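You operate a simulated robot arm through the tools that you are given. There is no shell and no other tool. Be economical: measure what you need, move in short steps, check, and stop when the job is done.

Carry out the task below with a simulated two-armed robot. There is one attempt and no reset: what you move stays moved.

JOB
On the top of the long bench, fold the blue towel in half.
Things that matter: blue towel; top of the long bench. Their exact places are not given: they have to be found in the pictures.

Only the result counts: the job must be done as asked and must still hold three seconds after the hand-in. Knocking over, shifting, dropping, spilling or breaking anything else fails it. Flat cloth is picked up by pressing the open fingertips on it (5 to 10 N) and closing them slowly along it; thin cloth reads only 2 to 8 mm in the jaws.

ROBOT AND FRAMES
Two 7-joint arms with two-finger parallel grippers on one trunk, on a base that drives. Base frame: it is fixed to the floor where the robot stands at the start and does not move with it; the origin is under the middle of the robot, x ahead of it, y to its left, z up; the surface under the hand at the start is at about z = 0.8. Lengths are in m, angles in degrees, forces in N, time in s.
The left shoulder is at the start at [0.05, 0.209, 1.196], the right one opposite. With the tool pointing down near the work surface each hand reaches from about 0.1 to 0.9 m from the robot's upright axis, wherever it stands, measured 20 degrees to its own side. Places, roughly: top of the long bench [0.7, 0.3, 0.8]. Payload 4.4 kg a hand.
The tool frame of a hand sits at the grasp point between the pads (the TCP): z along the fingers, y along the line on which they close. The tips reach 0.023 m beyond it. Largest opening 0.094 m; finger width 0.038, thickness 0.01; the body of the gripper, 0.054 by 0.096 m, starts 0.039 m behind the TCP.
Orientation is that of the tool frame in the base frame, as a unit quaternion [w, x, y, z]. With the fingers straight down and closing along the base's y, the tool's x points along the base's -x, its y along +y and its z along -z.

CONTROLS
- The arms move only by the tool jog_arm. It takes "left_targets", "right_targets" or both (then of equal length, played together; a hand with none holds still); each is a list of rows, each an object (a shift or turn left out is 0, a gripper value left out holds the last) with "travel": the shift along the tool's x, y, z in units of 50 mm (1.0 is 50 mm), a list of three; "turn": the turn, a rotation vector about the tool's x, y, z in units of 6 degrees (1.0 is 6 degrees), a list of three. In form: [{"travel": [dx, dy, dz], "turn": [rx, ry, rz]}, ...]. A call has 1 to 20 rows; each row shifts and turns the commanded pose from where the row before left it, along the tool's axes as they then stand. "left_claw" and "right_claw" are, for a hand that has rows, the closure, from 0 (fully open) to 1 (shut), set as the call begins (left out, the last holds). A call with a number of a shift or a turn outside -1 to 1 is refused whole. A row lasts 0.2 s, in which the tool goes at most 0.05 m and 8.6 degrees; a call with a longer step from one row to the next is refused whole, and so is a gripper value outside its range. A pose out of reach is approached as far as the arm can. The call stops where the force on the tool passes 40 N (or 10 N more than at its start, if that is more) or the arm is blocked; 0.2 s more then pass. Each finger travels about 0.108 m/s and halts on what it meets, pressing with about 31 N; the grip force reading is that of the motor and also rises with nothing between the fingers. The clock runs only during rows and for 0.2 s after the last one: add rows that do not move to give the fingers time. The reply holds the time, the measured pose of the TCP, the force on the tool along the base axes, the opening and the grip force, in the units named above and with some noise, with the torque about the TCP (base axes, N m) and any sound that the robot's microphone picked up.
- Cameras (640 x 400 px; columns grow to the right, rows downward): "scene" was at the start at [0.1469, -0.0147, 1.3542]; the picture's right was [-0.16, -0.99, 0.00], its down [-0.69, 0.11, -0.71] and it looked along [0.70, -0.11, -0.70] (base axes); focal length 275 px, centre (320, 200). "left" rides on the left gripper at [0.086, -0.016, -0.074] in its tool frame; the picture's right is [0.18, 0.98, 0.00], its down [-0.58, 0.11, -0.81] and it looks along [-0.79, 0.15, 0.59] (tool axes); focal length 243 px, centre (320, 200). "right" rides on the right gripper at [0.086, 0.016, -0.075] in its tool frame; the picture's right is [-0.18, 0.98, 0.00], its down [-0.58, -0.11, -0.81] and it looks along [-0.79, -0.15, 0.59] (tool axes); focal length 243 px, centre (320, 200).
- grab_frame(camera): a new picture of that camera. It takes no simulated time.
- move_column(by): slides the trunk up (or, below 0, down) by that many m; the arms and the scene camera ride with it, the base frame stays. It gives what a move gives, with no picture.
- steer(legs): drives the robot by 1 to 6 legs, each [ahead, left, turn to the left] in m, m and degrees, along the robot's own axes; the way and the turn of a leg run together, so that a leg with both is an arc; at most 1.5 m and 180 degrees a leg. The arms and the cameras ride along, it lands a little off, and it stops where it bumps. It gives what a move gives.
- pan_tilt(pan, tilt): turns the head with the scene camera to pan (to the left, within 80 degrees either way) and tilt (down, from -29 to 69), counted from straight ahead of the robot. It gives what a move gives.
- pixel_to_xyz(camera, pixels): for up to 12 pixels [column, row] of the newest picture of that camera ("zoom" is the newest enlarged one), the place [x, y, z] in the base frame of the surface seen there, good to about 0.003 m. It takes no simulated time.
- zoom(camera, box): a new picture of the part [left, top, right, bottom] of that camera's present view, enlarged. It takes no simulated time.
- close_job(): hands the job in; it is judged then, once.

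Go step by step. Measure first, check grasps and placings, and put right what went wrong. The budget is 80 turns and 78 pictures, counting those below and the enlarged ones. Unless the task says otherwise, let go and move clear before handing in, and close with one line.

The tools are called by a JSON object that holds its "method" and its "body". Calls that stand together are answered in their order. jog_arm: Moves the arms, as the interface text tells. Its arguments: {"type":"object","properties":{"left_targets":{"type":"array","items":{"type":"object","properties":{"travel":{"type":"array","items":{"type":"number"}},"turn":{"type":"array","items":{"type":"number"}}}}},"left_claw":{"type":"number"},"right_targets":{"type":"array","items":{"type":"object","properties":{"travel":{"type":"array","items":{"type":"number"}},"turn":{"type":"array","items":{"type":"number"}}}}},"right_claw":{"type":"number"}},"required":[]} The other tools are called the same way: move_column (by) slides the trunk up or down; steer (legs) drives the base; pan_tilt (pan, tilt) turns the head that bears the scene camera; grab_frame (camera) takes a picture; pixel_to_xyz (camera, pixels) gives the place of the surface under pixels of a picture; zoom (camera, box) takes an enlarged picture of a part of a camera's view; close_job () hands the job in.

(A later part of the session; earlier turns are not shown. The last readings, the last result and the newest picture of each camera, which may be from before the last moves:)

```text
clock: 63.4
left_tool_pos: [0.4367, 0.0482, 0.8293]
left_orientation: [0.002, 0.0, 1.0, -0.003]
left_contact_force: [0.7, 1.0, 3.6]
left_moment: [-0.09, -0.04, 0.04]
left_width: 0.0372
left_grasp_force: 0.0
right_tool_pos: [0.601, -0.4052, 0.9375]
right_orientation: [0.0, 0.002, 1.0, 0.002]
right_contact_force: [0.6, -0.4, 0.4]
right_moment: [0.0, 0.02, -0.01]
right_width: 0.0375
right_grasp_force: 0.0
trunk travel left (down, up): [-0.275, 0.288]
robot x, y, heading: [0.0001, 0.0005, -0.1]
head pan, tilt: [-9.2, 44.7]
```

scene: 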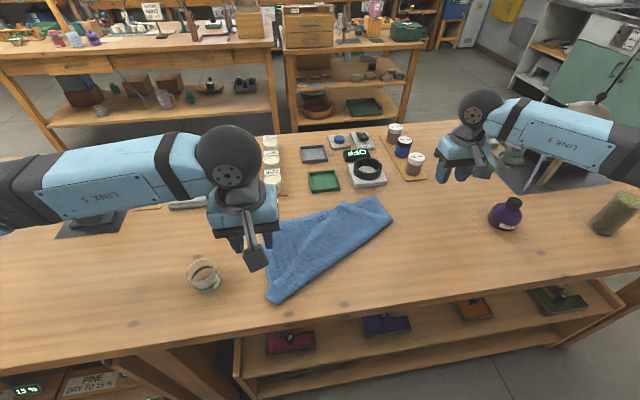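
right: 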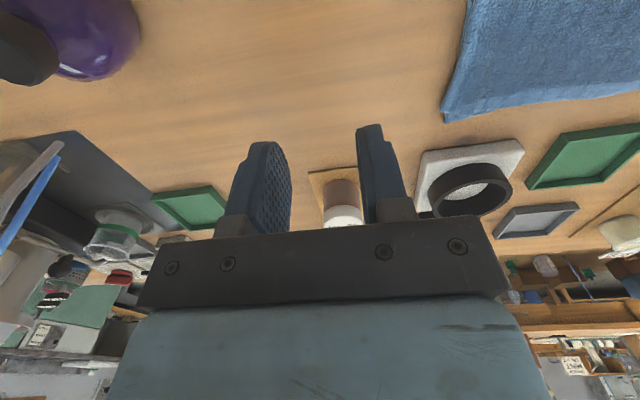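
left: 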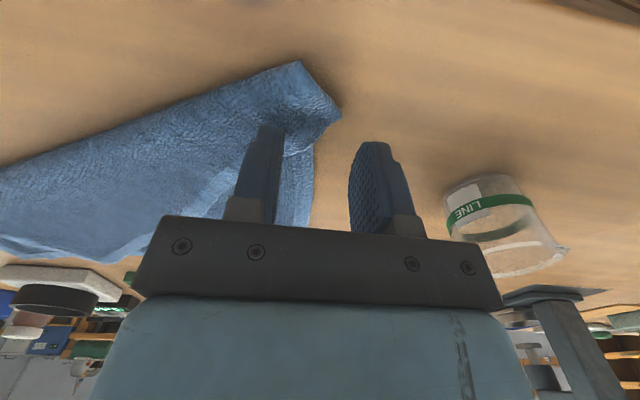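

Light contact reads 3.6 N, so I close slowly and then lift a little to see what's held.

{"method": "jog_arm", "body": {"left_targets": [{}, {}], "left_claw": 0.72}}

{"method": "jog_arm", "body": {"left_targets": [{}, {}], "left_claw": 0.84}}

{"method": "jog_arm", "body": {"left_targets": [{}, {}, {}, {}], "left_claw": 1.0}}

{"method": "jog_arm", "body": {"left_targets": [{"travel": [0, 0, -0.2]}, {"travel": [0, 0, -0.3]}, {"travel": [-0.2, 0, -0.3]}, {"travel": [-0.2, 0, -0.3]}, {}]}}

{"method": "zoom", "body": {"camera": "scene", "box": [230, 170, 430, 310]}}

{"method": "grab_frame", "body": {"camera": "left"}}

```text
clock: 64.0
left_tool_pos: [0.4368, 0.0474, 0.8294]
left_orientation: [0.002, 0.0, 1.0, -0.002]
left_contact_force: [0.2, -0.1, 3.5]
left_moment: [-0.11, -0.02, -0.04]
left_width: 0.0263
left_grasp_force: 0.1
right_tool_pos: [0.6027, -0.4055, 0.9375]
right_orientation: [0.0, 0.003, 1.0, 0.002]
right_contact_force: [0.8, 0.2, -0.2]
right_moment: [0.0, 0.0, 0.02]
right_width: 0.0377
right_grasp_force: 0.0
trunk travel left (down, up): [-0.275, 0.288]
robot x, y, heading: [-0.001, 0.0047, 0.0]
head pan, tilt: [-9.2, 44.7]
```

```text
clock: 64.6
left_tool_pos: [0.436, 0.048, 0.8294]
left_orientation: [0.002, 0.0, 1.0, -0.004]
left_contact_force: [-1.2, -0.1, 4.7]
left_moment: [-0.07, 0.02, 0.02]
left_width: 0.0147
left_grasp_force: 0.1
right_tool_pos: [0.6023, -0.4057, 0.9368]
right_orientation: [-0.001, 0.003, 1.0, 0.002]
right_contact_force: [-0.5, -0.4, 0.3]
right_moment: [-0.02, 0.01, -0.05]
right_width: 0.0377
right_grasp_force: 0.0
trunk travel left (down, up): [-0.275, 0.288]
robot x, y, heading: [0.0016, -0.0055, -0.0]
head pan, tilt: [-9.2, 44.7]
```

```text
clock: 65.6
left_tool_pos: [0.4359, 0.0464, 0.8303]
left_orientation: [0.003, 0.0, 1.0, -0.003]
left_contact_force: [0.5, -1.5, 3.6]
left_moment: [-0.07, 0.02, 0.02]
left_width: 0.0027
left_grasp_force: 30.6
right_tool_pos: [0.6012, -0.4047, 0.9368]
right_orientation: [0.0, 0.002, 1.0, 0.001]
right_contact_force: [-0.6, -0.2, -0.2]
right_moment: [-0.02, -0.02, -0.03]
right_width: 0.0374
right_grasp_force: 0.0
trunk travel left (down, up): [-0.275, 0.288]
robot x, y, heading: [0.0022, 0.0023, -0.1]
head pan, tilt: [-9.2, 44.7]
```

```text
clock: 66.8
left_tool_pos: [0.4569, 0.0469, 0.8849]
left_orientation: [0.003, 0.0, 1.0, -0.002]
left_contact_force: [-0.4, -0.8, -0.6]
left_moment: [0.0, 0.0, 0.01]
left_width: 0.0028
left_grasp_force: 31.2
right_tool_pos: [0.602, -0.4061, 0.9369]
right_orientation: [0.0, 0.002, 1.0, 0.002]
right_contact_force: [0.5, -0.3, -0.7]
right_moment: [0.01, 0.02, -0.02]
right_width: 0.0375
right_grasp_force: 0.1
trunk travel left (down, up): [-0.275, 0.288]
robot x, y, heading: [-0.0005, -0.0031, -0.0]
head pan, tilt: [-9.2, 44.7]
```

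```text
2.86 times, centred on (330, 240) of scene
```

zoom: 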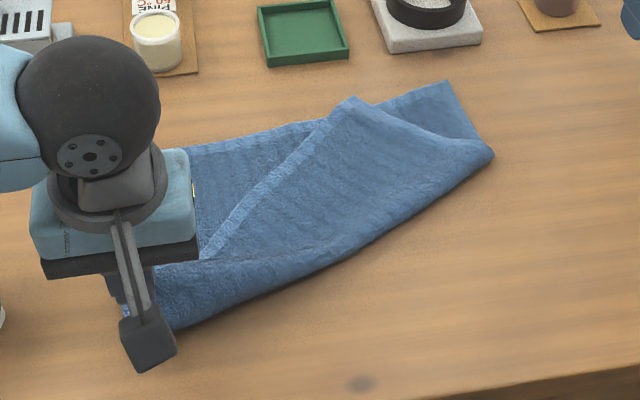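

```text
21 pictures are left
```

left: 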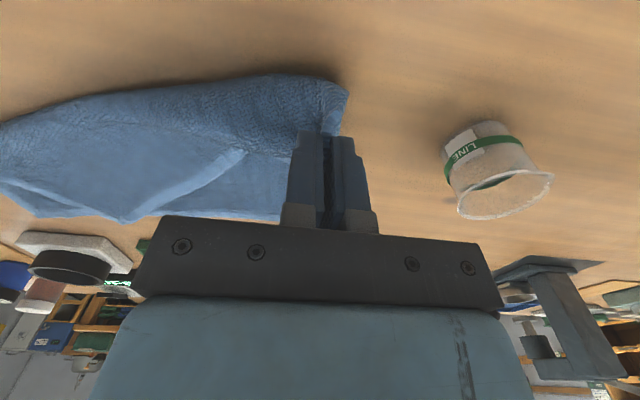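

A single layer is held (2.7 mm). I carry the corner over to the lower-left corner at about (0.612, 0.058) and keep holding it there.

{"method": "jog_arm", "body": {"left_targets": [{"travel": [-0.25, 0, -0.2]}, {"travel": [-0.3, 0, -0.2]}, {"travel": [-0.35, 0.02, -0.1]}, {"travel": [-0.35, 0.04, 0]}, {"travel": [-0.35, 0.04, 0]}, {"travel": [-0.35, 0.04, 0.05]}, {"travel": [-0.35, 0.04, 0.15]}, {"travel": [-0.35, 0.04, 0.3]}, {"travel": [-0.25, 0, 0.4]}, {"travel": [-0.2, 0, 0.4]}, {}, {}]}}

{"method": "zoom", "body": {"camera": "scene", "box": [240, 160, 420, 285]}}

{"method": "grab_frame", "body": {"camera": "left"}}

```text
clock: 69.4
left_tool_pos: [0.6108, 0.0587, 0.8435]
left_orientation: [0.003, 0.0, 1.0, -0.003]
left_contact_force: [0.6, 0.4, -0.1]
left_moment: [-0.02, 0.0, 0.0]
left_width: 0.0026
left_grasp_force: 30.5
right_tool_pos: [0.6017, -0.4065, 0.936]
right_orientation: [0.0, 0.003, 1.0, 0.002]
right_contact_force: [0.0, -0.8, 0.2]
right_moment: [-0.01, 0.05, 0.01]
right_width: 0.0375
right_grasp_force: 0.1
trunk travel left (down, up): [-0.275, 0.288]
robot x, y, heading: [0.0037, -0.0006, 0.1]
head pan, tilt: [-9.2, 44.7]
```

```text
3.20 times, centred on (330, 222) of scene
```

zoom: 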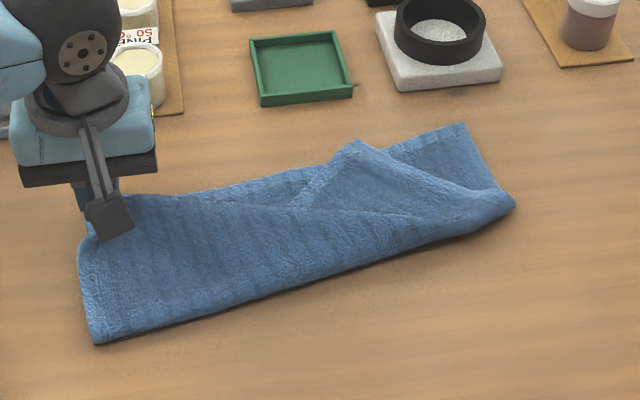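

```text
19 pictures are left
```

left: 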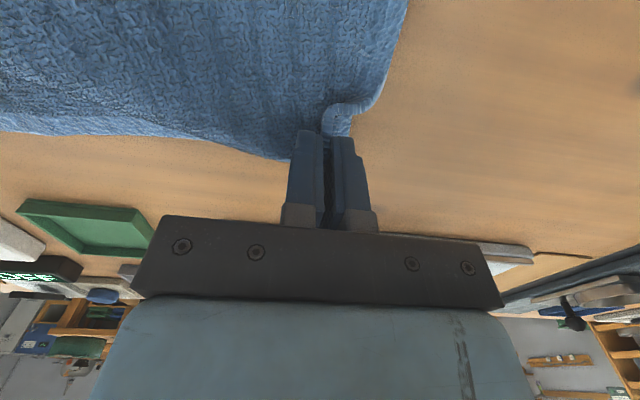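

The left side is well placed. Now the upper-right corner at (352,143) has to go to (462,127); I measure.

{"method": "pixel_to_xyz", "body": {"camera": "zoom", "pixels": [[352, 145], [350, 160], [340, 175], [365, 165], [385, 165], [320, 190], [462, 127], [498, 188], [510, 206], [430, 150], [97, 340], [405, 190]]}}

```text
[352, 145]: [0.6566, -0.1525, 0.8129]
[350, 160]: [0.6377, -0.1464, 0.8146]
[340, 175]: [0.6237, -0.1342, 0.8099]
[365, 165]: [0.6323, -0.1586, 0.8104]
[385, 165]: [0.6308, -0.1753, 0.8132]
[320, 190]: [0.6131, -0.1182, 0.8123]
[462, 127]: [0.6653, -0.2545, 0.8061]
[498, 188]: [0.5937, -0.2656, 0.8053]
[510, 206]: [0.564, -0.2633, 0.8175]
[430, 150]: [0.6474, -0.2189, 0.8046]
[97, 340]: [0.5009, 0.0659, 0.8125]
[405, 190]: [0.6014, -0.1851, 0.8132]
```

I bring the right hand over that corner and lower it to light contact.

{"method": "jog_arm", "body": {"right_targets": [{"travel": [-0.15, 0.9, 0]}, {"travel": [-0.15, 0.9, 0]}, {"travel": [-0.15, 0.9, 0]}, {"travel": [-0.15, 0.9, 0]}, {"travel": [-0.16, 0.9, 0]}, {"travel": [0, 0.5, 0.4]}, {"travel": [0, 0, 0.7]}, {"travel": [0, 0, 0.7]}, {"travel": [0, 0, 0.1]}, {}]}}

{"method": "grab_frame", "body": {"camera": "right"}}

```text
clock: 71.6
left_tool_pos: [0.6117, 0.0581, 0.8434]
left_orientation: [0.003, 0.0, 1.0, -0.002]
left_contact_force: [-0.2, 0.0, 0.6]
left_moment: [-0.01, -0.02, 0.01]
left_width: 0.0029
left_grasp_force: 31.0
right_tool_pos: [0.6397, -0.1573, 0.842]
right_orientation: [0.0, 0.003, 1.0, 0.001]
right_contact_force: [0.5, 1.3, -0.4]
right_moment: [0.02, 0.02, 0.02]
right_width: 0.0375
right_grasp_force: 0.1
trunk travel left (down, up): [-0.275, 0.288]
robot x, y, heading: [0.0017, -0.0015, 0.1]
head pan, tilt: [-9.2, 44.7]
```

```text
18 pictures are left
```

right: 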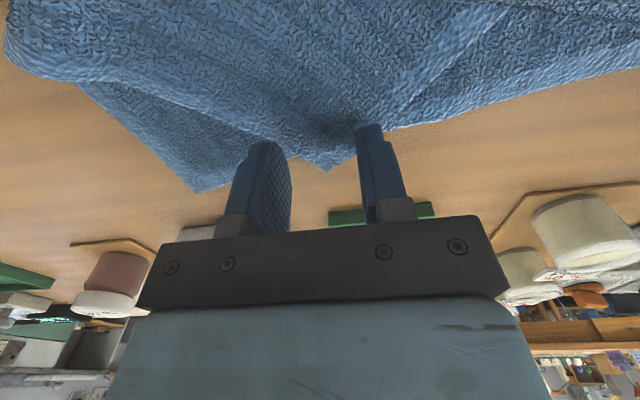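

The corner (328,170) is between the fingers. I lower in small steps.

{"method": "jog_arm", "body": {"right_targets": [{"travel": [0, 0, 0.1]}, {"travel": [0, 0, 0.05]}, {}]}}

```text
clock: 72.4
left_tool_pos: [0.611, 0.0583, 0.8451]
left_orientation: [0.003, 0.0, 1.0, -0.002]
left_contact_force: [0.7, 0.4, 0.3]
left_moment: [0.0, -0.01, 0.02]
left_width: 0.0029
left_grasp_force: 31.4
right_tool_pos: [0.6406, -0.1583, 0.8341]
right_orientation: [0.0, 0.003, 1.0, 0.002]
right_contact_force: [0.0, 0.3, -0.1]
right_moment: [0.03, 0.02, -0.01]
right_width: 0.0375
right_grasp_force: 0.1
trunk travel left (down, up): [-0.275, 0.288]
robot x, y, heading: [-0.0006, -0.0003, -0.3]
head pan, tilt: [-9.2, 44.7]
```

{"method": "jog_arm", "body": {"right_targets": [{"travel": [0, 0, 0.03]}, {}]}}

{"method": "jog_arm", "body": {"right_targets": [{"travel": [0, 0, 0.02]}, {}]}}

```text
clock: 73.0
left_tool_pos: [0.6118, 0.0588, 0.8436]
left_orientation: [0.003, 0.0, 1.0, -0.002]
left_contact_force: [-0.3, -0.4, 0.2]
left_moment: [-0.04, -0.02, 0.01]
left_width: 0.0029
left_grasp_force: 31.5
right_tool_pos: [0.6398, -0.1575, 0.8316]
right_orientation: [0.0, 0.002, 1.0, 0.001]
right_contact_force: [0.8, -0.4, 0.9]
right_moment: [-0.01, -0.02, 0.0]
right_width: 0.0374
right_grasp_force: 0.0
trunk travel left (down, up): [-0.275, 0.288]
robot x, y, heading: [-0.0003, 0.0022, 0.1]
head pan, tilt: [-9.2, 44.7]
```

```text
clock: 73.6
left_tool_pos: [0.6107, 0.0584, 0.8433]
left_orientation: [0.002, 0.001, 1.0, -0.003]
left_contact_force: [-0.6, -0.2, 0.3]
left_moment: [-0.01, 0.01, 0.01]
left_width: 0.0031
left_grasp_force: 31.5
right_tool_pos: [0.6401, -0.1582, 0.8316]
right_orientation: [0.0, 0.003, 1.0, 0.001]
right_contact_force: [-0.3, -0.1, 1.7]
right_moment: [0.0, 0.02, -0.01]
right_width: 0.0377
right_grasp_force: 0.0
trunk travel left (down, up): [-0.275, 0.288]
robot x, y, heading: [-0.0011, 0.0, -0.2]
head pan, tilt: [-9.2, 44.7]
```

Contact is 1.7 N; I press 0.7 mm more and close slowly, then lift 15 mm to check.

{"method": "jog_arm", "body": {"right_targets": [{"travel": [0, 0, 0.015]}, {}], "right_claw": 0.7}}

{"method": "jog_arm", "body": {"right_targets": [{}, {}], "right_claw": 0.84}}

{"method": "jog_arm", "body": {"right_targets": [{}, {}, {}, {}], "right_claw": 1.0}}

{"method": "jog_arm", "body": {"right_targets": [{"travel": [0, 0, -0.2]}, {"travel": [0, 0, -0.3]}, {"travel": [0, 0, -0.2]}, {}]}}

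{"method": "grab_frame", "body": {"camera": "right"}}

{"method": "zoom", "body": {"camera": "scene", "box": [240, 160, 420, 285]}}

```text
clock: 74.2
left_tool_pos: [0.6103, 0.0583, 0.8443]
left_orientation: [0.002, 0.0, 1.0, -0.003]
left_contact_force: [-0.1, 0.8, 0.0]
left_moment: [-0.04, 0.01, 0.02]
left_width: 0.0027
left_grasp_force: 31.2
right_tool_pos: [0.6408, -0.1584, 0.8299]
right_orientation: [0.0, 0.003, 1.0, 0.002]
right_contact_force: [1.2, 0.7, 3.2]
right_moment: [0.06, 0.04, -0.01]
right_width: 0.0282
right_grasp_force: 0.1
trunk travel left (down, up): [-0.275, 0.288]
robot x, y, heading: [0.0029, -0.002, -0.2]
head pan, tilt: [-9.2, 44.7]
```

```text
clock: 74.8
left_tool_pos: [0.6103, 0.0572, 0.8434]
left_orientation: [0.003, 0.0, 1.0, -0.003]
left_contact_force: [-0.4, 0.3, -0.3]
left_moment: [0.01, 0.04, 0.0]
left_width: 0.0031
left_grasp_force: 30.4
right_tool_pos: [0.64, -0.1575, 0.8304]
right_orientation: [0.0, 0.002, 1.0, 0.002]
right_contact_force: [-0.4, 0.5, 4.7]
right_moment: [0.02, 0.06, 0.01]
right_width: 0.0152
right_grasp_force: 0.0
trunk travel left (down, up): [-0.275, 0.288]
robot x, y, heading: [-0.0008, 0.0014, 0.1]
head pan, tilt: [-9.2, 44.7]
```

```text
clock: 75.8
left_tool_pos: [0.6104, 0.0577, 0.845]
left_orientation: [0.002, 0.0, 1.0, -0.003]
left_contact_force: [-0.2, 0.1, -0.1]
left_moment: [0.03, 0.0, -0.02]
left_width: 0.0027
left_grasp_force: 31.1
right_tool_pos: [0.6407, -0.1576, 0.8304]
right_orientation: [-0.001, 0.004, 1.0, 0.002]
right_contact_force: [0.3, 0.6, 5.0]
right_moment: [0.02, 0.04, 0.0]
right_width: 0.007
right_grasp_force: 30.9
trunk travel left (down, up): [-0.275, 0.288]
robot x, y, heading: [0.0, 0.0014, 0.4]
head pan, tilt: [-9.2, 44.7]
```

```text
clock: 76.8
left_tool_pos: [0.6113, 0.0575, 0.8443]
left_orientation: [0.004, -0.001, 1.0, -0.003]
left_contact_force: [0.1, 0.3, -0.1]
left_moment: [0.01, -0.01, -0.05]
left_width: 0.003
left_grasp_force: 31.7
right_tool_pos: [0.6411, -0.1593, 0.8659]
right_orientation: [0.0, 0.002, 1.0, 0.002]
right_contact_force: [-0.3, 0.9, -1.1]
right_moment: [0.0, 0.0, 0.01]
right_width: 0.0069
right_grasp_force: 31.1
trunk travel left (down, up): [-0.275, 0.288]
robot x, y, heading: [-0.0008, -0.0011, 0.1]
head pan, tilt: [-9.2, 44.7]
```

```text
17 pictures are left
```

right: 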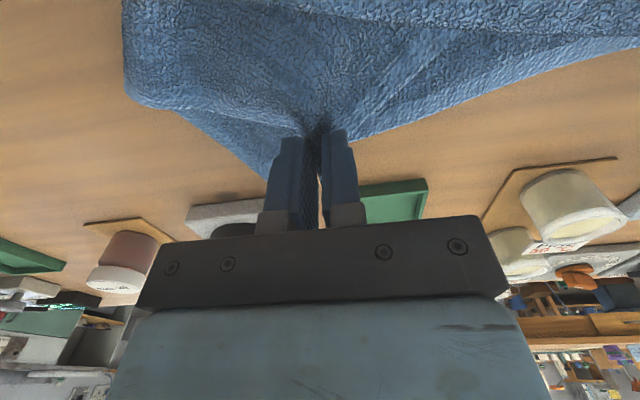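

```text
3.20 times, centred on (330, 222) of scene
```

zoom: 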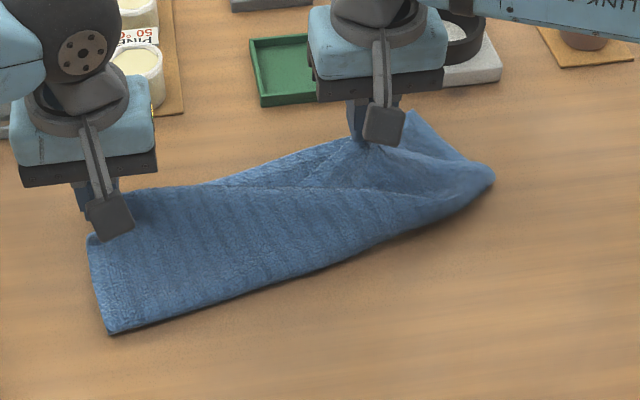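

The right grip reads 7 mm and the lower edge seems lifted with it, so I likely caught both layers. I set it down, open, and regrip about 7 mm higher to take only the top ridge.

{"method": "jog_arm", "body": {"right_targets": [{"travel": [0, 0, 0.3]}, {"travel": [0, 0, 0.3]}, {"travel": [0, 0, 0.05]}, {}]}}

{"method": "jog_arm", "body": {"right_targets": [{}, {"travel": [0, 0, -0.06]}, {"travel": [0, 0, -0.06]}, {}], "right_claw": 0.75}}

{"method": "jog_arm", "body": {"right_targets": [{}, {}, {}, {}, {"travel": [0, 0, -0.2]}, {"travel": [0, 0, -0.3]}, {"travel": [0, 0, -0.2]}, {}], "right_claw": 1.0}}

{"method": "grab_frame", "body": {"camera": "right"}}

```text
clock: 77.8
left_tool_pos: [0.6126, 0.0584, 0.8438]
left_orientation: [0.002, 0.0, 1.0, -0.002]
left_contact_force: [0.2, 0.8, 0.1]
left_moment: [0.0, -0.01, -0.02]
left_width: 0.0031
left_grasp_force: 31.1
right_tool_pos: [0.6404, -0.1576, 0.8346]
right_orientation: [0.0, 0.002, 1.0, 0.001]
right_contact_force: [0.5, -0.4, 1.0]
right_moment: [0.03, 0.02, 0.01]
right_width: 0.0069
right_grasp_force: 30.6
trunk travel left (down, up): [-0.275, 0.288]
robot x, y, heading: [-0.005, 0.0045, 0.1]
head pan, tilt: [-9.2, 44.7]
```

```text
clock: 78.8
left_tool_pos: [0.6117, 0.058, 0.8443]
left_orientation: [0.003, -0.001, 1.0, -0.003]
left_contact_force: [-0.7, -0.6, -0.4]
left_moment: [-0.04, 0.02, 0.01]
left_width: 0.0029
left_grasp_force: 30.9
right_tool_pos: [0.6399, -0.1567, 0.841]
right_orientation: [0.0, 0.002, 1.0, 0.001]
right_contact_force: [0.5, 0.2, 0.3]
right_moment: [-0.02, -0.02, -0.02]
right_width: 0.0234
right_grasp_force: 0.0
trunk travel left (down, up): [-0.275, 0.288]
robot x, y, heading: [-0.0002, -0.0034, -0.1]
head pan, tilt: [-9.2, 44.7]
```

```text
clock: 80.6
left_tool_pos: [0.6128, 0.0578, 0.8438]
left_orientation: [0.003, 0.0, 1.0, -0.003]
left_contact_force: [-0.2, -0.5, 1.0]
left_moment: [0.02, 0.0, -0.01]
left_width: 0.0027
left_grasp_force: 30.9
right_tool_pos: [0.6413, -0.1566, 0.8731]
right_orientation: [0.001, 0.004, 1.0, 0.001]
right_contact_force: [-0.1, 0.5, 0.0]
right_moment: [-0.02, -0.02, -0.02]
right_width: 0.0064
right_grasp_force: 31.1
trunk travel left (down, up): [-0.275, 0.288]
robot x, y, heading: [0.0003, -0.003, 0.1]
head pan, tilt: [-9.2, 44.7]
```

```text
15 pictures are left
```

right: 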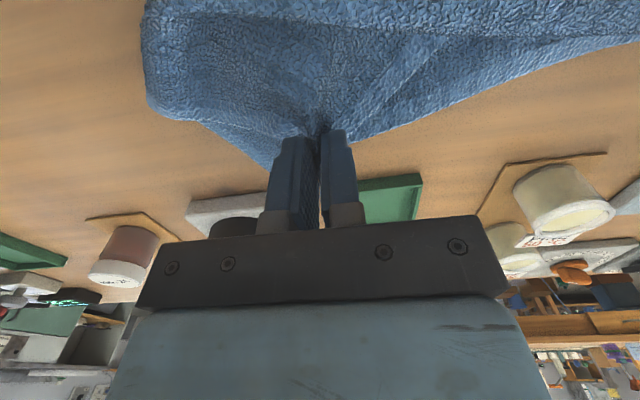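

Still 6.4 mm. I zoom in on the grip to see which layers are held.

{"method": "zoom", "body": {"camera": "right", "box": [140, 20, 500, 200]}}

{"method": "pixel_to_xyz", "body": {"camera": "right", "pixels": [[272, 165], [240, 140], [210, 120], [150, 95], [345, 125], [400, 110], [500, 75], [600, 50], [300, 100], [250, 100]]}}

```text
1.78 times, centred on (320, 110) of right
```

zoom: 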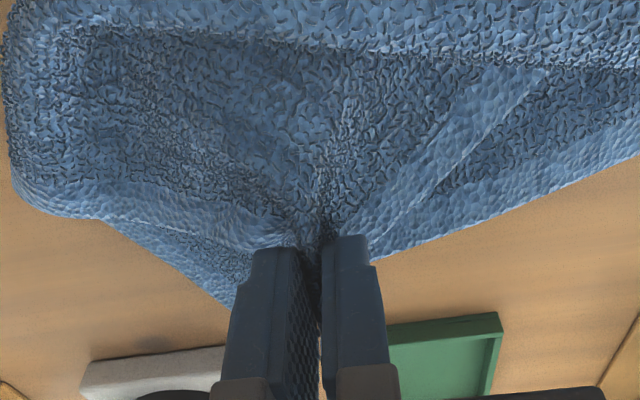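

```text
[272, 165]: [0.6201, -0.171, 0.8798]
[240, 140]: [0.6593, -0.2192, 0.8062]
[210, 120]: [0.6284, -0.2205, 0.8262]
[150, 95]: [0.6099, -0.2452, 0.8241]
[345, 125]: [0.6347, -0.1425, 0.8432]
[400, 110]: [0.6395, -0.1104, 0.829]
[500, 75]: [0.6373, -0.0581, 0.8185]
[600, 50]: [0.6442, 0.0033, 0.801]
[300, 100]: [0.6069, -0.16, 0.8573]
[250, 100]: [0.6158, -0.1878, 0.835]
```

The lower hem is lifted too (z≈0.84 at the grip). I lower again and "climb" the ridge in small steps, watching the width fall to that of a single layer (about 3–4.5 mm).

{"method": "jog_arm", "body": {"right_targets": [{"travel": [0, 0, 0.3]}, {"travel": [0, 0, 0.34]}, {}]}}

{"method": "jog_arm", "body": {"right_targets": [{}, {"travel": [0, 0, -0.08]}, {}], "right_claw": 0.87}}

{"method": "jog_arm", "body": {"right_targets": [{}, {}, {}], "right_claw": 1.0}}

```text
clock: 81.4
left_tool_pos: [0.6117, 0.058, 0.8437]
left_orientation: [0.002, -0.001, 1.0, -0.002]
left_contact_force: [0.8, -1.4, -0.2]
left_moment: [-0.01, 0.04, 0.02]
left_width: 0.0029
left_grasp_force: 30.5
right_tool_pos: [0.6406, -0.16, 0.8408]
right_orientation: [0.0, 0.002, 1.0, 0.002]
right_contact_force: [0.4, 0.9, 0.5]
right_moment: [-0.02, 0.0, 0.02]
right_width: 0.0062
right_grasp_force: 31.2
trunk travel left (down, up): [-0.275, 0.288]
robot x, y, heading: [-0.0001, 0.0009, -0.0]
head pan, tilt: [-9.2, 44.7]
```

```text
clock: 82.2
left_tool_pos: [0.6123, 0.0579, 0.8432]
left_orientation: [0.002, 0.0, 1.0, -0.003]
left_contact_force: [0.5, 0.0, 0.0]
left_moment: [0.01, -0.01, -0.03]
left_width: 0.0027
left_grasp_force: 30.9
right_tool_pos: [0.6397, -0.1587, 0.8444]
right_orientation: [0.0, 0.003, 1.0, 0.002]
right_contact_force: [0.3, -0.3, 0.2]
right_moment: [-0.02, 0.0, 0.0]
right_width: 0.0128
right_grasp_force: 0.4
trunk travel left (down, up): [-0.275, 0.288]
robot x, y, heading: [0.0008, 0.001, -0.0]
head pan, tilt: [-9.2, 44.7]
```

```text
clock: 83.0
left_tool_pos: [0.6108, 0.0571, 0.8437]
left_orientation: [0.003, 0.0, 1.0, -0.002]
left_contact_force: [0.5, -1.8, 0.1]
left_moment: [-0.01, -0.02, -0.02]
left_width: 0.003
left_grasp_force: 30.6
right_tool_pos: [0.6396, -0.1583, 0.8454]
right_orientation: [0.0, 0.002, 1.0, 0.002]
right_contact_force: [0.7, -0.2, 0.6]
right_moment: [0.04, 0.05, 0.0]
right_width: 0.0063
right_grasp_force: 30.8
trunk travel left (down, up): [-0.275, 0.288]
robot x, y, heading: [-0.0004, -0.0032, 0.0]
head pan, tilt: [-9.2, 44.7]
```

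Still 6.3 mm, so I climb further.

{"method": "jog_arm", "body": {"right_targets": [{}, {"travel": [0, 0, -0.1]}, {}], "right_claw": 0.86}}

{"method": "jog_arm", "body": {"right_targets": [{}, {}, {}], "right_claw": 1.0}}

{"method": "zoom", "body": {"camera": "right", "box": [140, 20, 500, 200]}}

```text
clock: 83.8
left_tool_pos: [0.6122, 0.0582, 0.8448]
left_orientation: [0.003, 0.0, 1.0, -0.003]
left_contact_force: [0.9, 0.2, -0.3]
left_moment: [0.0, 0.01, 0.01]
left_width: 0.003
left_grasp_force: 30.8
right_tool_pos: [0.6394, -0.1587, 0.8505]
right_orientation: [0.001, 0.003, 1.0, 0.002]
right_contact_force: [0.5, 0.5, 0.9]
right_moment: [-0.03, 0.01, 0.0]
right_width: 0.0133
right_grasp_force: 0.6
trunk travel left (down, up): [-0.275, 0.288]
robot x, y, heading: [-0.003, 0.0, 0.1]
head pan, tilt: [-9.2, 44.7]
```

```text
clock: 84.6
left_tool_pos: [0.6108, 0.0575, 0.8443]
left_orientation: [0.002, -0.001, 1.0, -0.003]
left_contact_force: [0.1, 0.2, -0.2]
left_moment: [-0.01, 0.0, 0.0]
left_width: 0.003
left_grasp_force: 31.6
right_tool_pos: [0.6393, -0.1591, 0.8504]
right_orientation: [0.0, 0.003, 1.0, 0.002]
right_contact_force: [0.0, -0.6, -0.5]
right_moment: [0.01, -0.01, 0.01]
right_width: 0.0064
right_grasp_force: 31.0
trunk travel left (down, up): [-0.275, 0.288]
robot x, y, heading: [0.0037, 0.0005, -0.1]
head pan, tilt: [-9.2, 44.7]
```

```text
1.78 times, centred on (320, 110) of right
```

zoom: 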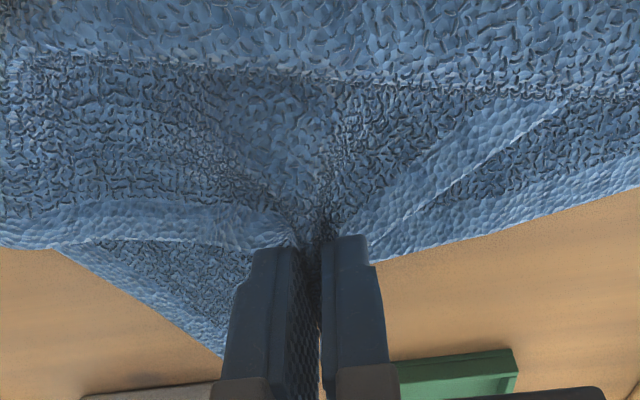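

The ridge still stands. I keep climbing in 6 mm steps.

{"method": "jog_arm", "body": {"right_targets": [{}, {"travel": [0, 0, -0.12]}, {}], "right_claw": 0.82}}

{"method": "jog_arm", "body": {"right_targets": [{}, {}, {}], "right_claw": 1.0}}

```text
clock: 85.4
left_tool_pos: [0.6102, 0.0571, 0.8446]
left_orientation: [0.003, 0.0, 1.0, -0.002]
left_contact_force: [0.8, 0.1, 0.3]
left_moment: [-0.01, 0.0, -0.01]
left_width: 0.0029
left_grasp_force: 30.7
right_tool_pos: [0.6386, -0.158, 0.8561]
right_orientation: [0.0, 0.002, 1.0, 0.002]
right_contact_force: [1.0, 0.0, -0.2]
right_moment: [0.01, 0.03, 0.0]
right_width: 0.0172
right_grasp_force: 0.1
trunk travel left (down, up): [-0.275, 0.288]
robot x, y, heading: [0.0006, 0.0009, -0.0]
head pan, tilt: [-9.2, 44.7]
```

```text
clock: 86.2
left_tool_pos: [0.612, 0.0583, 0.8448]
left_orientation: [0.002, 0.0, 1.0, -0.003]
left_contact_force: [-0.7, 0.6, 0.6]
left_moment: [-0.03, 0.0, 0.01]
left_width: 0.0031
left_grasp_force: 31.0
right_tool_pos: [0.6381, -0.1564, 0.8557]
right_orientation: [0.0, 0.002, 1.0, 0.002]
right_contact_force: [0.3, 0.0, 0.2]
right_moment: [-0.03, 0.0, 0.01]
right_width: 0.0056
right_grasp_force: 31.3
trunk travel left (down, up): [-0.275, 0.288]
robot x, y, heading: [-0.0028, 0.0009, -0.1]
head pan, tilt: [-9.2, 44.7]
```

Width fell to 5.6 mm, so one more step.

{"method": "jog_arm", "body": {"right_targets": [{}, {"travel": [0, 0, -0.08]}, {}], "right_claw": 0.82}}

{"method": "jog_arm", "body": {"right_targets": [{}, {}, {}], "right_claw": 1.0}}

{"method": "zoom", "body": {"camera": "right", "box": [140, 20, 500, 200]}}

```text
clock: 87.0
left_tool_pos: [0.6111, 0.058, 0.8444]
left_orientation: [0.003, -0.001, 1.0, -0.003]
left_contact_force: [-0.3, -0.2, -0.8]
left_moment: [-0.04, 0.01, -0.04]
left_width: 0.0027
left_grasp_force: 30.5
right_tool_pos: [0.6397, -0.1584, 0.8621]
right_orientation: [-0.001, 0.003, 1.0, 0.002]
right_contact_force: [-0.8, -0.8, 0.6]
right_moment: [0.01, -0.01, -0.04]
right_width: 0.017
right_grasp_force: 0.1
trunk travel left (down, up): [-0.275, 0.288]
robot x, y, heading: [0.0012, 0.0017, 0.3]
head pan, tilt: [-9.2, 44.7]
```

```text
clock: 87.8
left_tool_pos: [0.6122, 0.0584, 0.844]
left_orientation: [0.003, 0.0, 1.0, -0.003]
left_contact_force: [-0.2, 0.2, -0.1]
left_moment: [-0.02, 0.0, 0.0]
left_width: 0.0028
left_grasp_force: 31.8
right_tool_pos: [0.6392, -0.1577, 0.8617]
right_orientation: [0.0, 0.003, 1.0, 0.002]
right_contact_force: [-0.2, -0.9, 0.7]
right_moment: [-0.04, 0.0, -0.01]
right_width: 0.0044
right_grasp_force: 30.8
trunk travel left (down, up): [-0.275, 0.288]
robot x, y, heading: [0.0017, -0.002, -0.1]
head pan, tilt: [-9.2, 44.7]
```

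```text
1.78 times, centred on (320, 110) of right
```

zoom: 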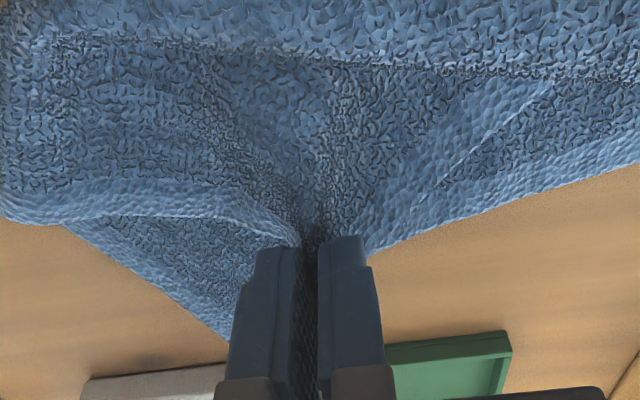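

Width is now 4.4 mm, so only the top layer is held. I lift slightly and carry it right toward the lower-right corner.

{"method": "jog_arm", "body": {"right_targets": [{"travel": [0, 0, -0.25]}, {"travel": [0, -0.1, -0.2]}, {"travel": [-0.05, -0.3, 0]}, {"travel": [-0.05, -0.3, 0]}, {"travel": [-0.1, -0.3, 0]}, {"travel": [-0.1, -0.3, 0]}, {"travel": [-0.1, -0.3, 0]}, {}]}}

{"method": "zoom", "body": {"camera": "scene", "box": [240, 160, 420, 285]}}

```text
clock: 89.6
left_tool_pos: [0.6115, 0.057, 0.8447]
left_orientation: [0.003, 0.0, 1.0, -0.004]
left_contact_force: [3.3, -17.8, 2.7]
left_moment: [-0.49, -0.07, -0.12]
left_width: 0.0039
left_grasp_force: 30.7
right_tool_pos: [0.6591, -0.2374, 0.8836]
right_orientation: [0.001, 0.002, 1.0, 0.002]
right_contact_force: [-2.1, 18.4, -2.7]
right_moment: [0.5, 0.11, -0.06]
right_width: 0.0055
right_grasp_force: 31.3
trunk travel left (down, up): [-0.275, 0.288]
robot x, y, heading: [-0.0, -0.0003, 0.1]
head pan, tilt: [-9.2, 44.7]
```

```text
3.20 times, centred on (330, 222) of scene
```

zoom: 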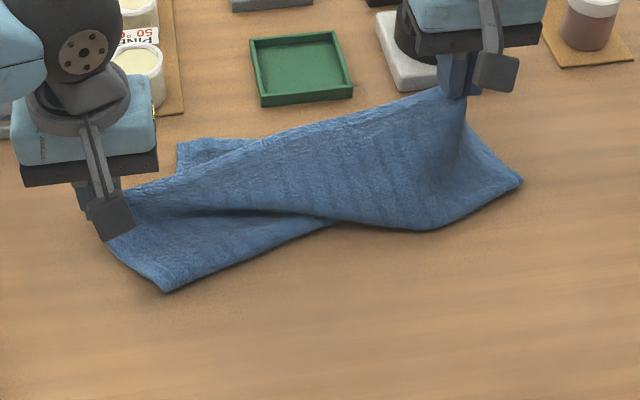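

The hem is taut (18 N) and the lower layer has shifted right. Since both hands now hold the same hem, I'll lift the towel clear so it hangs flat and then lay it down folded. I slacken it slightly and raise both hands.

{"method": "jog_arm", "body": {"left_targets": [{}, {"travel": [0.06, 0, -0.58]}, {"travel": [0.06, 0, -0.58]}, {"travel": [0.06, 0, -0.58]}, {"travel": [0.07, 0, -0.58]}, {"travel": [0.07, 0, -0.58]}, {"travel": [0.07, 0, -0.58]}, {"travel": [0.07, 0, -0.58]}, {"travel": [0.07, 0, -0.58]}, {"travel": [0.07, 0, -0.58]}, {}, {}, {}], "right_targets": [{"travel": [0, 0.14, 0]}, {"travel": [0.17, 0, -0.49]}, {"travel": [0.17, 0, -0.49]}, {"travel": [0.17, 0, -0.49]}, {"travel": [0.17, 0, -0.49]}, {"travel": [0.18, 0, -0.49]}, {"travel": [0.18, 0, -0.49]}, {"travel": [0.18, 0, -0.49]}, {"travel": [0.18, 0, -0.49]}, {"travel": [0.18, 0, -0.49]}, {}, {}, {}]}}

{"method": "grab_frame", "body": {"camera": "scene"}}

```text
clock: 92.4
left_tool_pos: [0.58, 0.0597, 1.1045]
left_orientation: [0.002, 0.0, 1.0, -0.003]
left_contact_force: [-0.7, -6.8, -0.3]
left_moment: [-0.19, -0.02, -0.06]
left_width: 0.003
left_grasp_force: 30.9
right_tool_pos: [0.5793, -0.2299, 1.1063]
right_orientation: [0.001, 0.003, 1.0, 0.001]
right_contact_force: [0.7, 7.6, 0.1]
right_moment: [0.21, -0.01, -0.08]
right_width: 0.0048
right_grasp_force: 31.0
trunk travel left (down, up): [-0.275, 0.288]
robot x, y, heading: [0.0023, -0.0044, 0.1]
head pan, tilt: [-9.2, 44.7]
```

```text
10 pictures are left
```

scene: 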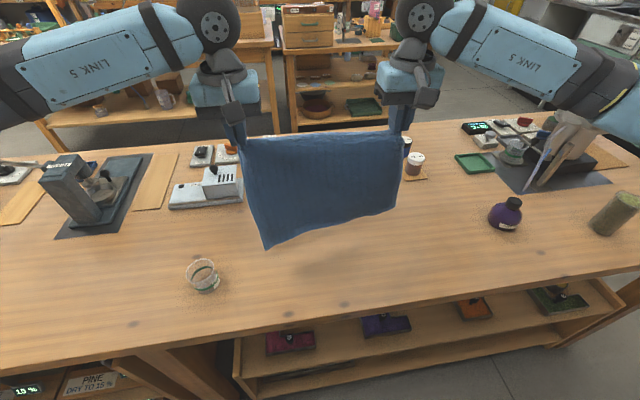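

The towel hangs as a clean flat sheet from both corners. I measure its bottom edge.

{"method": "pixel_to_xyz", "body": {"camera": "scene", "pixels": [[267, 244], [393, 208], [330, 226], [247, 145], [398, 137], [320, 140], [320, 185], [255, 195], [396, 180]]}}

```text
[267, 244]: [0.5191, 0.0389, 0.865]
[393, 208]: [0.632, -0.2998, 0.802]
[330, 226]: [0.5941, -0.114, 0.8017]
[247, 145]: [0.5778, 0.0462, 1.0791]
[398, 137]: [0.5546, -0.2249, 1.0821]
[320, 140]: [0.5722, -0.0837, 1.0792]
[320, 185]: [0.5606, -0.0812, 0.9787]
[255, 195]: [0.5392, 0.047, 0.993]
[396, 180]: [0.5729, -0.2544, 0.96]
```

The sheet is about 0.24 m long and single. I move it slowly forward so the bottom edge will land near x≈0.65, lower a bit, let it settle and measure again.

{"method": "jog_arm", "body": {"left_targets": [{"travel": [-0.2, 0, 0]}, {"travel": [-0.2, 0, 0]}, {"travel": [-0.2, 0, 0]}, {"travel": [-0.2, 0, 0]}, {"travel": [-0.2, 0, 0]}, {"travel": [-0.2, 0, 0]}, {"travel": [-0.2, 0, 0.1]}, {"travel": [-0.1, 0, 0.2]}, {"travel": [0, 0, 0.2]}, {}, {}, {}, {}, {}], "right_targets": [{"travel": [-0.2, 0, 0]}, {"travel": [-0.2, 0, 0]}, {"travel": [-0.2, 0, 0]}, {"travel": [-0.2, 0, 0]}, {"travel": [-0.2, 0, 0]}, {"travel": [-0.2, 0, 0]}, {"travel": [-0.2, 0, 0.1]}, {"travel": [-0.1, 0, 0.2]}, {"travel": [0, 0, 0.2]}, {}, {}, {}, {}, {}]}}

{"method": "zoom", "body": {"camera": "scene", "box": [230, 110, 430, 250]}}

```text
clock: 95.4
left_tool_pos: [0.6552, 0.0595, 1.0816]
left_orientation: [0.003, 0.001, 1.0, -0.003]
left_contact_force: [0.3, -7.4, -0.9]
left_moment: [-0.23, 0.01, -0.05]
left_width: 0.003
left_grasp_force: 30.7
right_tool_pos: [0.6557, -0.2304, 1.0797]
right_orientation: [0.0, 0.003, 1.0, 0.001]
right_contact_force: [0.1, 7.8, -0.2]
right_moment: [0.24, -0.05, -0.07]
right_width: 0.0049
right_grasp_force: 31.3
trunk travel left (down, up): [-0.275, 0.288]
robot x, y, heading: [0.0016, -0.0022, 0.1]
head pan, tilt: [-9.2, 44.7]
```

```text
2.86 times, centred on (330, 180) of scene
```

zoom: 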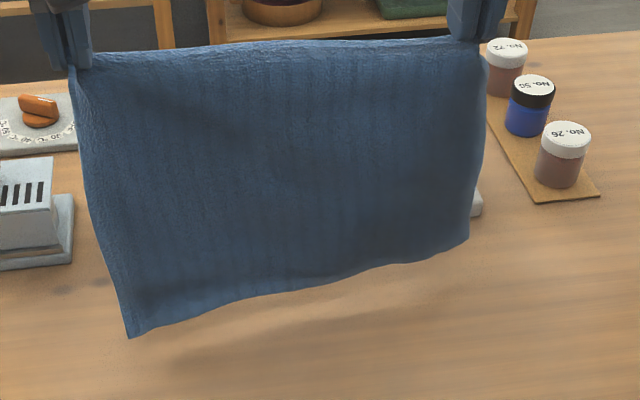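

{"method": "pixel_to_xyz", "body": {"camera": "zoom", "pixels": [[131, 330], [465, 236], [300, 282], [220, 300], [380, 258], [115, 250], [472, 170], [280, 180]]}}

```text
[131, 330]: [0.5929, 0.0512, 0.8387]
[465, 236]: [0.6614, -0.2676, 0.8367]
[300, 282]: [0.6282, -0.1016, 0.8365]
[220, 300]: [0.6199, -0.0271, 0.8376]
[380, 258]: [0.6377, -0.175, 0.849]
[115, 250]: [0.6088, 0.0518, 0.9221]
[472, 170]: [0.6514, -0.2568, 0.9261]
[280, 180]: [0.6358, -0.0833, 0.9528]
```

The bottom edge is level at z≈0.838, from (0.593, 0.051) to (0.661, −0.268), so it's turned about 12°. I let it touch down, then draw both hands toward me perpendicular to that edge while lowering, to lay the first half.

{"method": "jog_arm", "body": {"left_targets": [{"travel": [0, 0, 0.22]}, {"travel": [0, 0, 0.22]}, {"travel": [0, 0, 0.22]}, {"travel": [0.3, -0.074, 0.195]}, {"travel": [0.3, -0.074, 0.195]}, {"travel": [0.3, -0.074, 0.195]}, {"travel": [0.3, -0.074, 0.195]}, {"travel": [0.3, -0.074, 0.195]}, {"travel": [0.3, -0.074, 0.195]}, {"travel": [0.3, -0.074, 0.195]}, {"travel": [0.3, -0.074, 0.195]}, {"travel": [0.3, -0.074, 0.195]}, {"travel": [0.3, -0.074, 0.195]}, {"travel": [0.3, -0.074, 0.195]}, {"travel": [0.3, -0.074, 0.195]}, {}, {}], "right_targets": [{"travel": [0, 0, 0.22]}, {"travel": [0, 0, 0.22]}, {"travel": [0, 0, 0.22]}, {"travel": [0.21, -0.062, 0.195]}, {"travel": [0.21, -0.062, 0.195]}, {"travel": [0.21, -0.062, 0.195]}, {"travel": [0.21, -0.062, 0.195]}, {"travel": [0.21, -0.062, 0.195]}, {"travel": [0.21, -0.062, 0.195]}, {"travel": [0.21, -0.062, 0.195]}, {"travel": [0.21, -0.062, 0.195]}, {"travel": [0.21, -0.062, 0.195]}, {"travel": [0.21, -0.062, 0.195]}, {"travel": [0.21, -0.062, 0.195]}, {"travel": [0.21, -0.062, 0.195]}, {}, {}]}}

{"method": "zoom", "body": {"camera": "scene", "box": [220, 140, 440, 290]}}

```text
clock: 99.0
left_tool_pos: [0.4749, 0.0143, 0.9265]
left_orientation: [0.003, 0.0, 1.0, -0.002]
left_contact_force: [1.3, -4.1, -0.3]
left_moment: [-0.13, -0.03, -0.01]
left_width: 0.0027
left_grasp_force: 30.5
right_tool_pos: [0.5293, -0.2678, 0.9263]
right_orientation: [0.0, 0.004, 1.0, 0.002]
right_contact_force: [-1.4, 5.1, -0.6]
right_moment: [0.16, 0.01, -0.04]
right_width: 0.0047
right_grasp_force: 31.5
trunk travel left (down, up): [-0.275, 0.288]
robot x, y, heading: [0.0026, 0.0027, 0.0]
head pan, tilt: [-9.2, 44.7]
```

```text
2.67 times, centred on (330, 215) of scene
```

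zoom: 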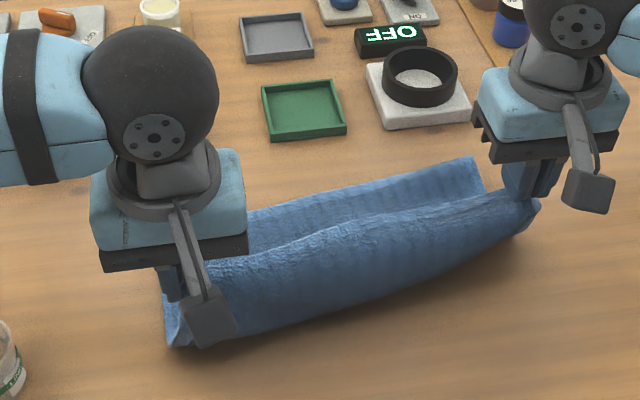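

The bottom half lies nicely behind the hanging half. I measure the laid edge and the fold belly.

{"method": "pixel_to_xyz", "body": {"camera": "zoom", "pixels": [[474, 160], [360, 182], [255, 212], [172, 342], [350, 300], [532, 225], [485, 185], [350, 225]]}}

{"method": "grab_frame", "body": {"camera": "left"}}

{"method": "pixel_to_xyz", "body": {"camera": "left", "pixels": [[280, 200], [260, 205], [300, 120], [345, 130], [270, 190], [240, 200]]}}

```text
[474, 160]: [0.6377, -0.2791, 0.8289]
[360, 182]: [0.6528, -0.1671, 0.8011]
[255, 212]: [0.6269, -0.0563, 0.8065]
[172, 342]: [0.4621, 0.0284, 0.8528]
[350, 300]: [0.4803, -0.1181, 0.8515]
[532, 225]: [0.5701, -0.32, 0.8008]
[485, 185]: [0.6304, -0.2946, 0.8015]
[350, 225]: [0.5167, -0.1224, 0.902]
```

```text
7 pictures are left
```

left: 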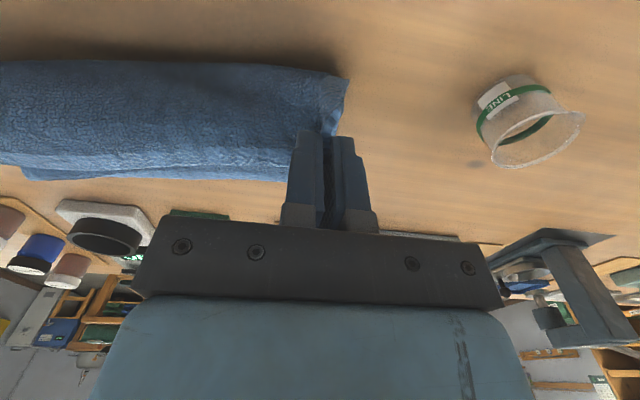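

```text
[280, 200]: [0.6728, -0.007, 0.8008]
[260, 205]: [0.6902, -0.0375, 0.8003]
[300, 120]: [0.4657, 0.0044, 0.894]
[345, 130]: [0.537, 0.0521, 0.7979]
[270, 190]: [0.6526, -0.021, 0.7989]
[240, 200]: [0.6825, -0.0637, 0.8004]
```

The laid edge runs through about (0.627, −0.056) and (0.652, −0.167). I swing the held hem forward over it in an arc.

{"method": "jog_arm", "body": {"left_targets": [{"travel": [-0.266, 0.048, -0.08]}, {"travel": [-0.266, 0.048, -0.04]}, {"travel": [-0.266, 0.048, 0.04]}, {"travel": [-0.266, 0.048, 0.08]}, {"travel": [-0.266, 0.048, 0.12]}, {"travel": [-0.266, 0.048, 0.18]}, {"travel": [-0.266, 0.048, 0.24]}, {"travel": [-0.266, 0.048, 0.32]}, {"travel": [-0.266, 0.048, 0.4]}, {"travel": [-0.266, 0.048, 0.42]}, {}, {}], "right_targets": [{"travel": [-0.252, 0.052, -0.08]}, {"travel": [-0.252, 0.052, -0.04]}, {"travel": [-0.252, 0.052, 0.04]}, {"travel": [-0.252, 0.052, 0.08]}, {"travel": [-0.252, 0.052, 0.12]}, {"travel": [-0.252, 0.052, 0.18]}, {"travel": [-0.252, 0.052, 0.24]}, {"travel": [-0.252, 0.052, 0.32]}, {"travel": [-0.252, 0.052, 0.4]}, {"travel": [-0.252, 0.052, 0.42]}, {}, {}]}}

{"method": "zoom", "body": {"camera": "scene", "box": [230, 150, 430, 290]}}

```text
clock: 101.6
left_tool_pos: [0.6111, 0.0367, 0.8458]
left_orientation: [0.003, 0.0, 1.0, -0.002]
left_contact_force: [0.3, -3.8, -0.4]
left_moment: [-0.07, -0.03, -0.01]
left_width: 0.0027
left_grasp_force: 30.9
right_tool_pos: [0.6568, -0.2433, 0.8436]
right_orientation: [0.0, 0.002, 1.0, 0.002]
right_contact_force: [-0.2, 2.7, 1.9]
right_moment: [0.09, -0.01, -0.02]
right_width: 0.0047
right_grasp_force: 30.8
trunk travel left (down, up): [-0.275, 0.288]
robot x, y, heading: [0.0007, 0.0009, 0.1]
head pan, tilt: [-9.2, 44.7]
```

```text
2.86 times, centred on (330, 220) of scene
```

zoom: 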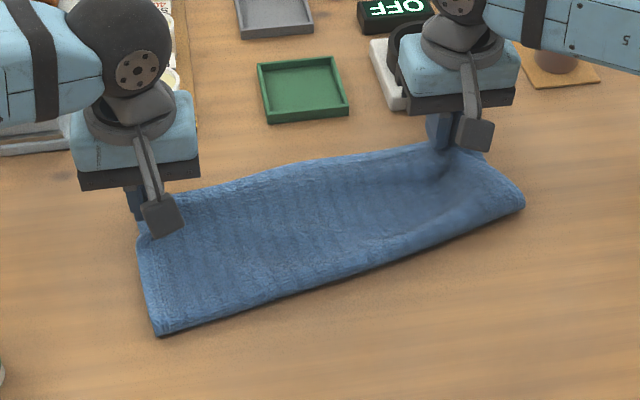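

The fold looks clean. I lower the last few mm, release, lift straight up and withdraw.

{"method": "jog_arm", "body": {"left_targets": [{"travel": [0, 0, 0.08]}, {"travel": [0, 0, 0.06]}, {}], "right_targets": [{"travel": [0, 0, 0.06]}, {"travel": [0, 0, 0.04]}, {}]}}

{"method": "jog_arm", "body": {"left_targets": [{}, {}, {}, {"travel": [0, 0, -0.2]}, {"travel": [0, 0, -0.4]}, {"travel": [0, 0, -1]}, {"travel": [0, 0, -1]}, {"travel": [0, 0.5, -0.8]}, {"travel": [0, 0.9, 0]}, {"travel": [0, 0.9, 0]}, {}], "right_targets": [{}, {}, {}, {"travel": [0, 0, -0.2]}, {"travel": [0, 0, -0.4]}, {"travel": [0, 0, -1]}, {"travel": [0, 0, -1]}, {"travel": [0, -0.5, -0.8]}, {"travel": [0, -0.9, 0]}, {"travel": [0, -0.9, 0]}, {}], "left_claw": 0.65, "right_claw": 0.65}}

{"method": "zoom", "body": {"camera": "scene", "box": [230, 150, 430, 290]}}

```text
clock: 102.4
left_tool_pos: [0.6105, 0.0383, 0.8412]
left_orientation: [0.003, 0.0, 1.0, -0.003]
left_contact_force: [0.2, -2.9, 0.2]
left_moment: [-0.03, -0.01, -0.01]
left_width: 0.0026
left_grasp_force: 31.0
right_tool_pos: [0.6568, -0.2429, 0.8397]
right_orientation: [0.0, 0.002, 1.0, 0.001]
right_contact_force: [-0.8, 3.0, 2.5]
right_moment: [0.09, 0.01, 0.0]
right_width: 0.0047
right_grasp_force: 30.7
trunk travel left (down, up): [-0.275, 0.288]
robot x, y, heading: [0.0013, 0.0006, -0.2]
head pan, tilt: [-9.2, 44.7]
```

```text
clock: 104.8
left_tool_pos: [0.6102, 0.157, 1.0111]
left_orientation: [0.002, 0.002, 1.0, -0.001]
left_contact_force: [0.7, 0.3, -0.3]
left_moment: [0.01, 0.0, -0.02]
left_width: 0.0331
left_grasp_force: 0.0
right_tool_pos: [0.6543, -0.3586, 1.0093]
right_orientation: [0.0, 0.003, 1.0, 0.002]
right_contact_force: [0.1, -0.6, -0.5]
right_moment: [0.02, 0.01, -0.01]
right_width: 0.0328
right_grasp_force: 0.1
trunk travel left (down, up): [-0.275, 0.288]
robot x, y, heading: [-0.0006, 0.0027, 0.0]
head pan, tilt: [-9.2, 44.7]
```

```text
2.86 times, centred on (330, 220) of scene
```

zoom: 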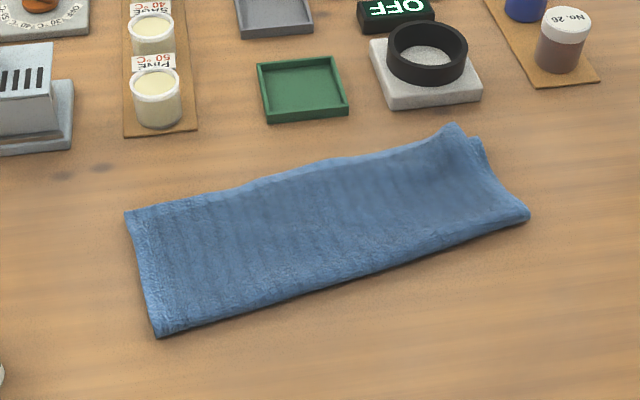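

The towel lies neatly folded; at the right the lower corner (482,140) peeks out slightly. I measure the alignment.

{"method": "pixel_to_xyz", "body": {"camera": "zoom", "pixels": [[128, 215], [160, 328], [455, 128], [481, 142], [526, 212], [300, 173], [330, 270], [490, 165], [230, 192], [150, 230], [440, 150], [300, 220]]}}

{"method": "grab_frame", "body": {"camera": "left"}}

{"method": "grab_frame", "body": {"camera": "right"}}

```text
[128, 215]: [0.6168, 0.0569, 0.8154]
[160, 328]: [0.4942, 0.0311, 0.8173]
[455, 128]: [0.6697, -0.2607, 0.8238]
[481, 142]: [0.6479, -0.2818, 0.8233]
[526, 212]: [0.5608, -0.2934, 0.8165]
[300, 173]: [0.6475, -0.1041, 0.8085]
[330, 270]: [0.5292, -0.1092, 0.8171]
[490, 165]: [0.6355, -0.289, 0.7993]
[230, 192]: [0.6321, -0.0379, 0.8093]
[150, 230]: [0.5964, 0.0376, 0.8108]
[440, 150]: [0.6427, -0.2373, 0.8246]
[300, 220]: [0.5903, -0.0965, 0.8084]
```

```text
4 pictures are left
```

left: 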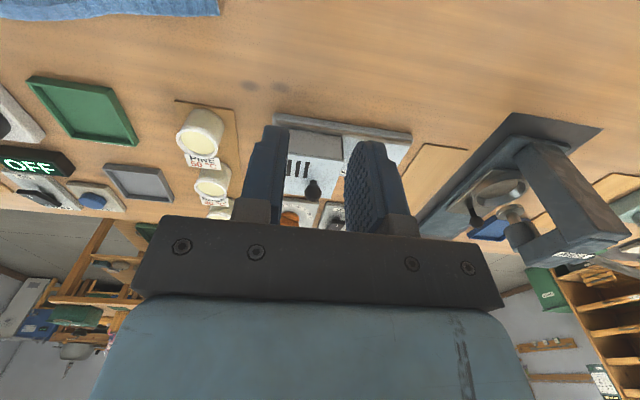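

```text
3 pictures are left
```

right: 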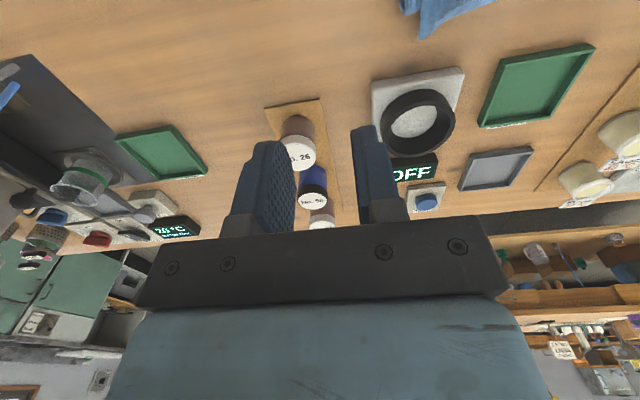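

The folded towel measures 0.126 m at the left and about 0.12 m at the right (half of 0.245), with the edges aligned to within about 2 cm. I take one last look over the bench.

{"method": "grab_frame", "body": {"camera": "scene"}}

```text
2 pictures are left
```

scene: 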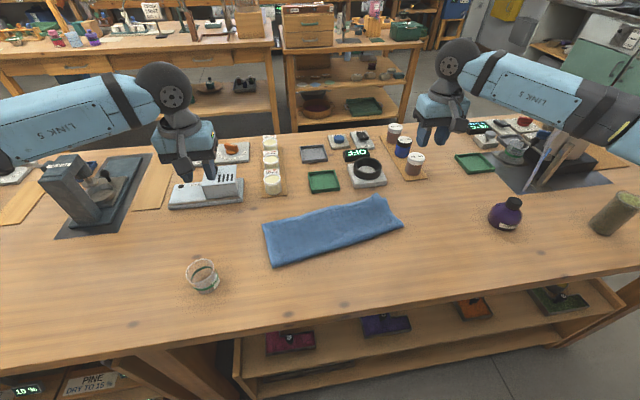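

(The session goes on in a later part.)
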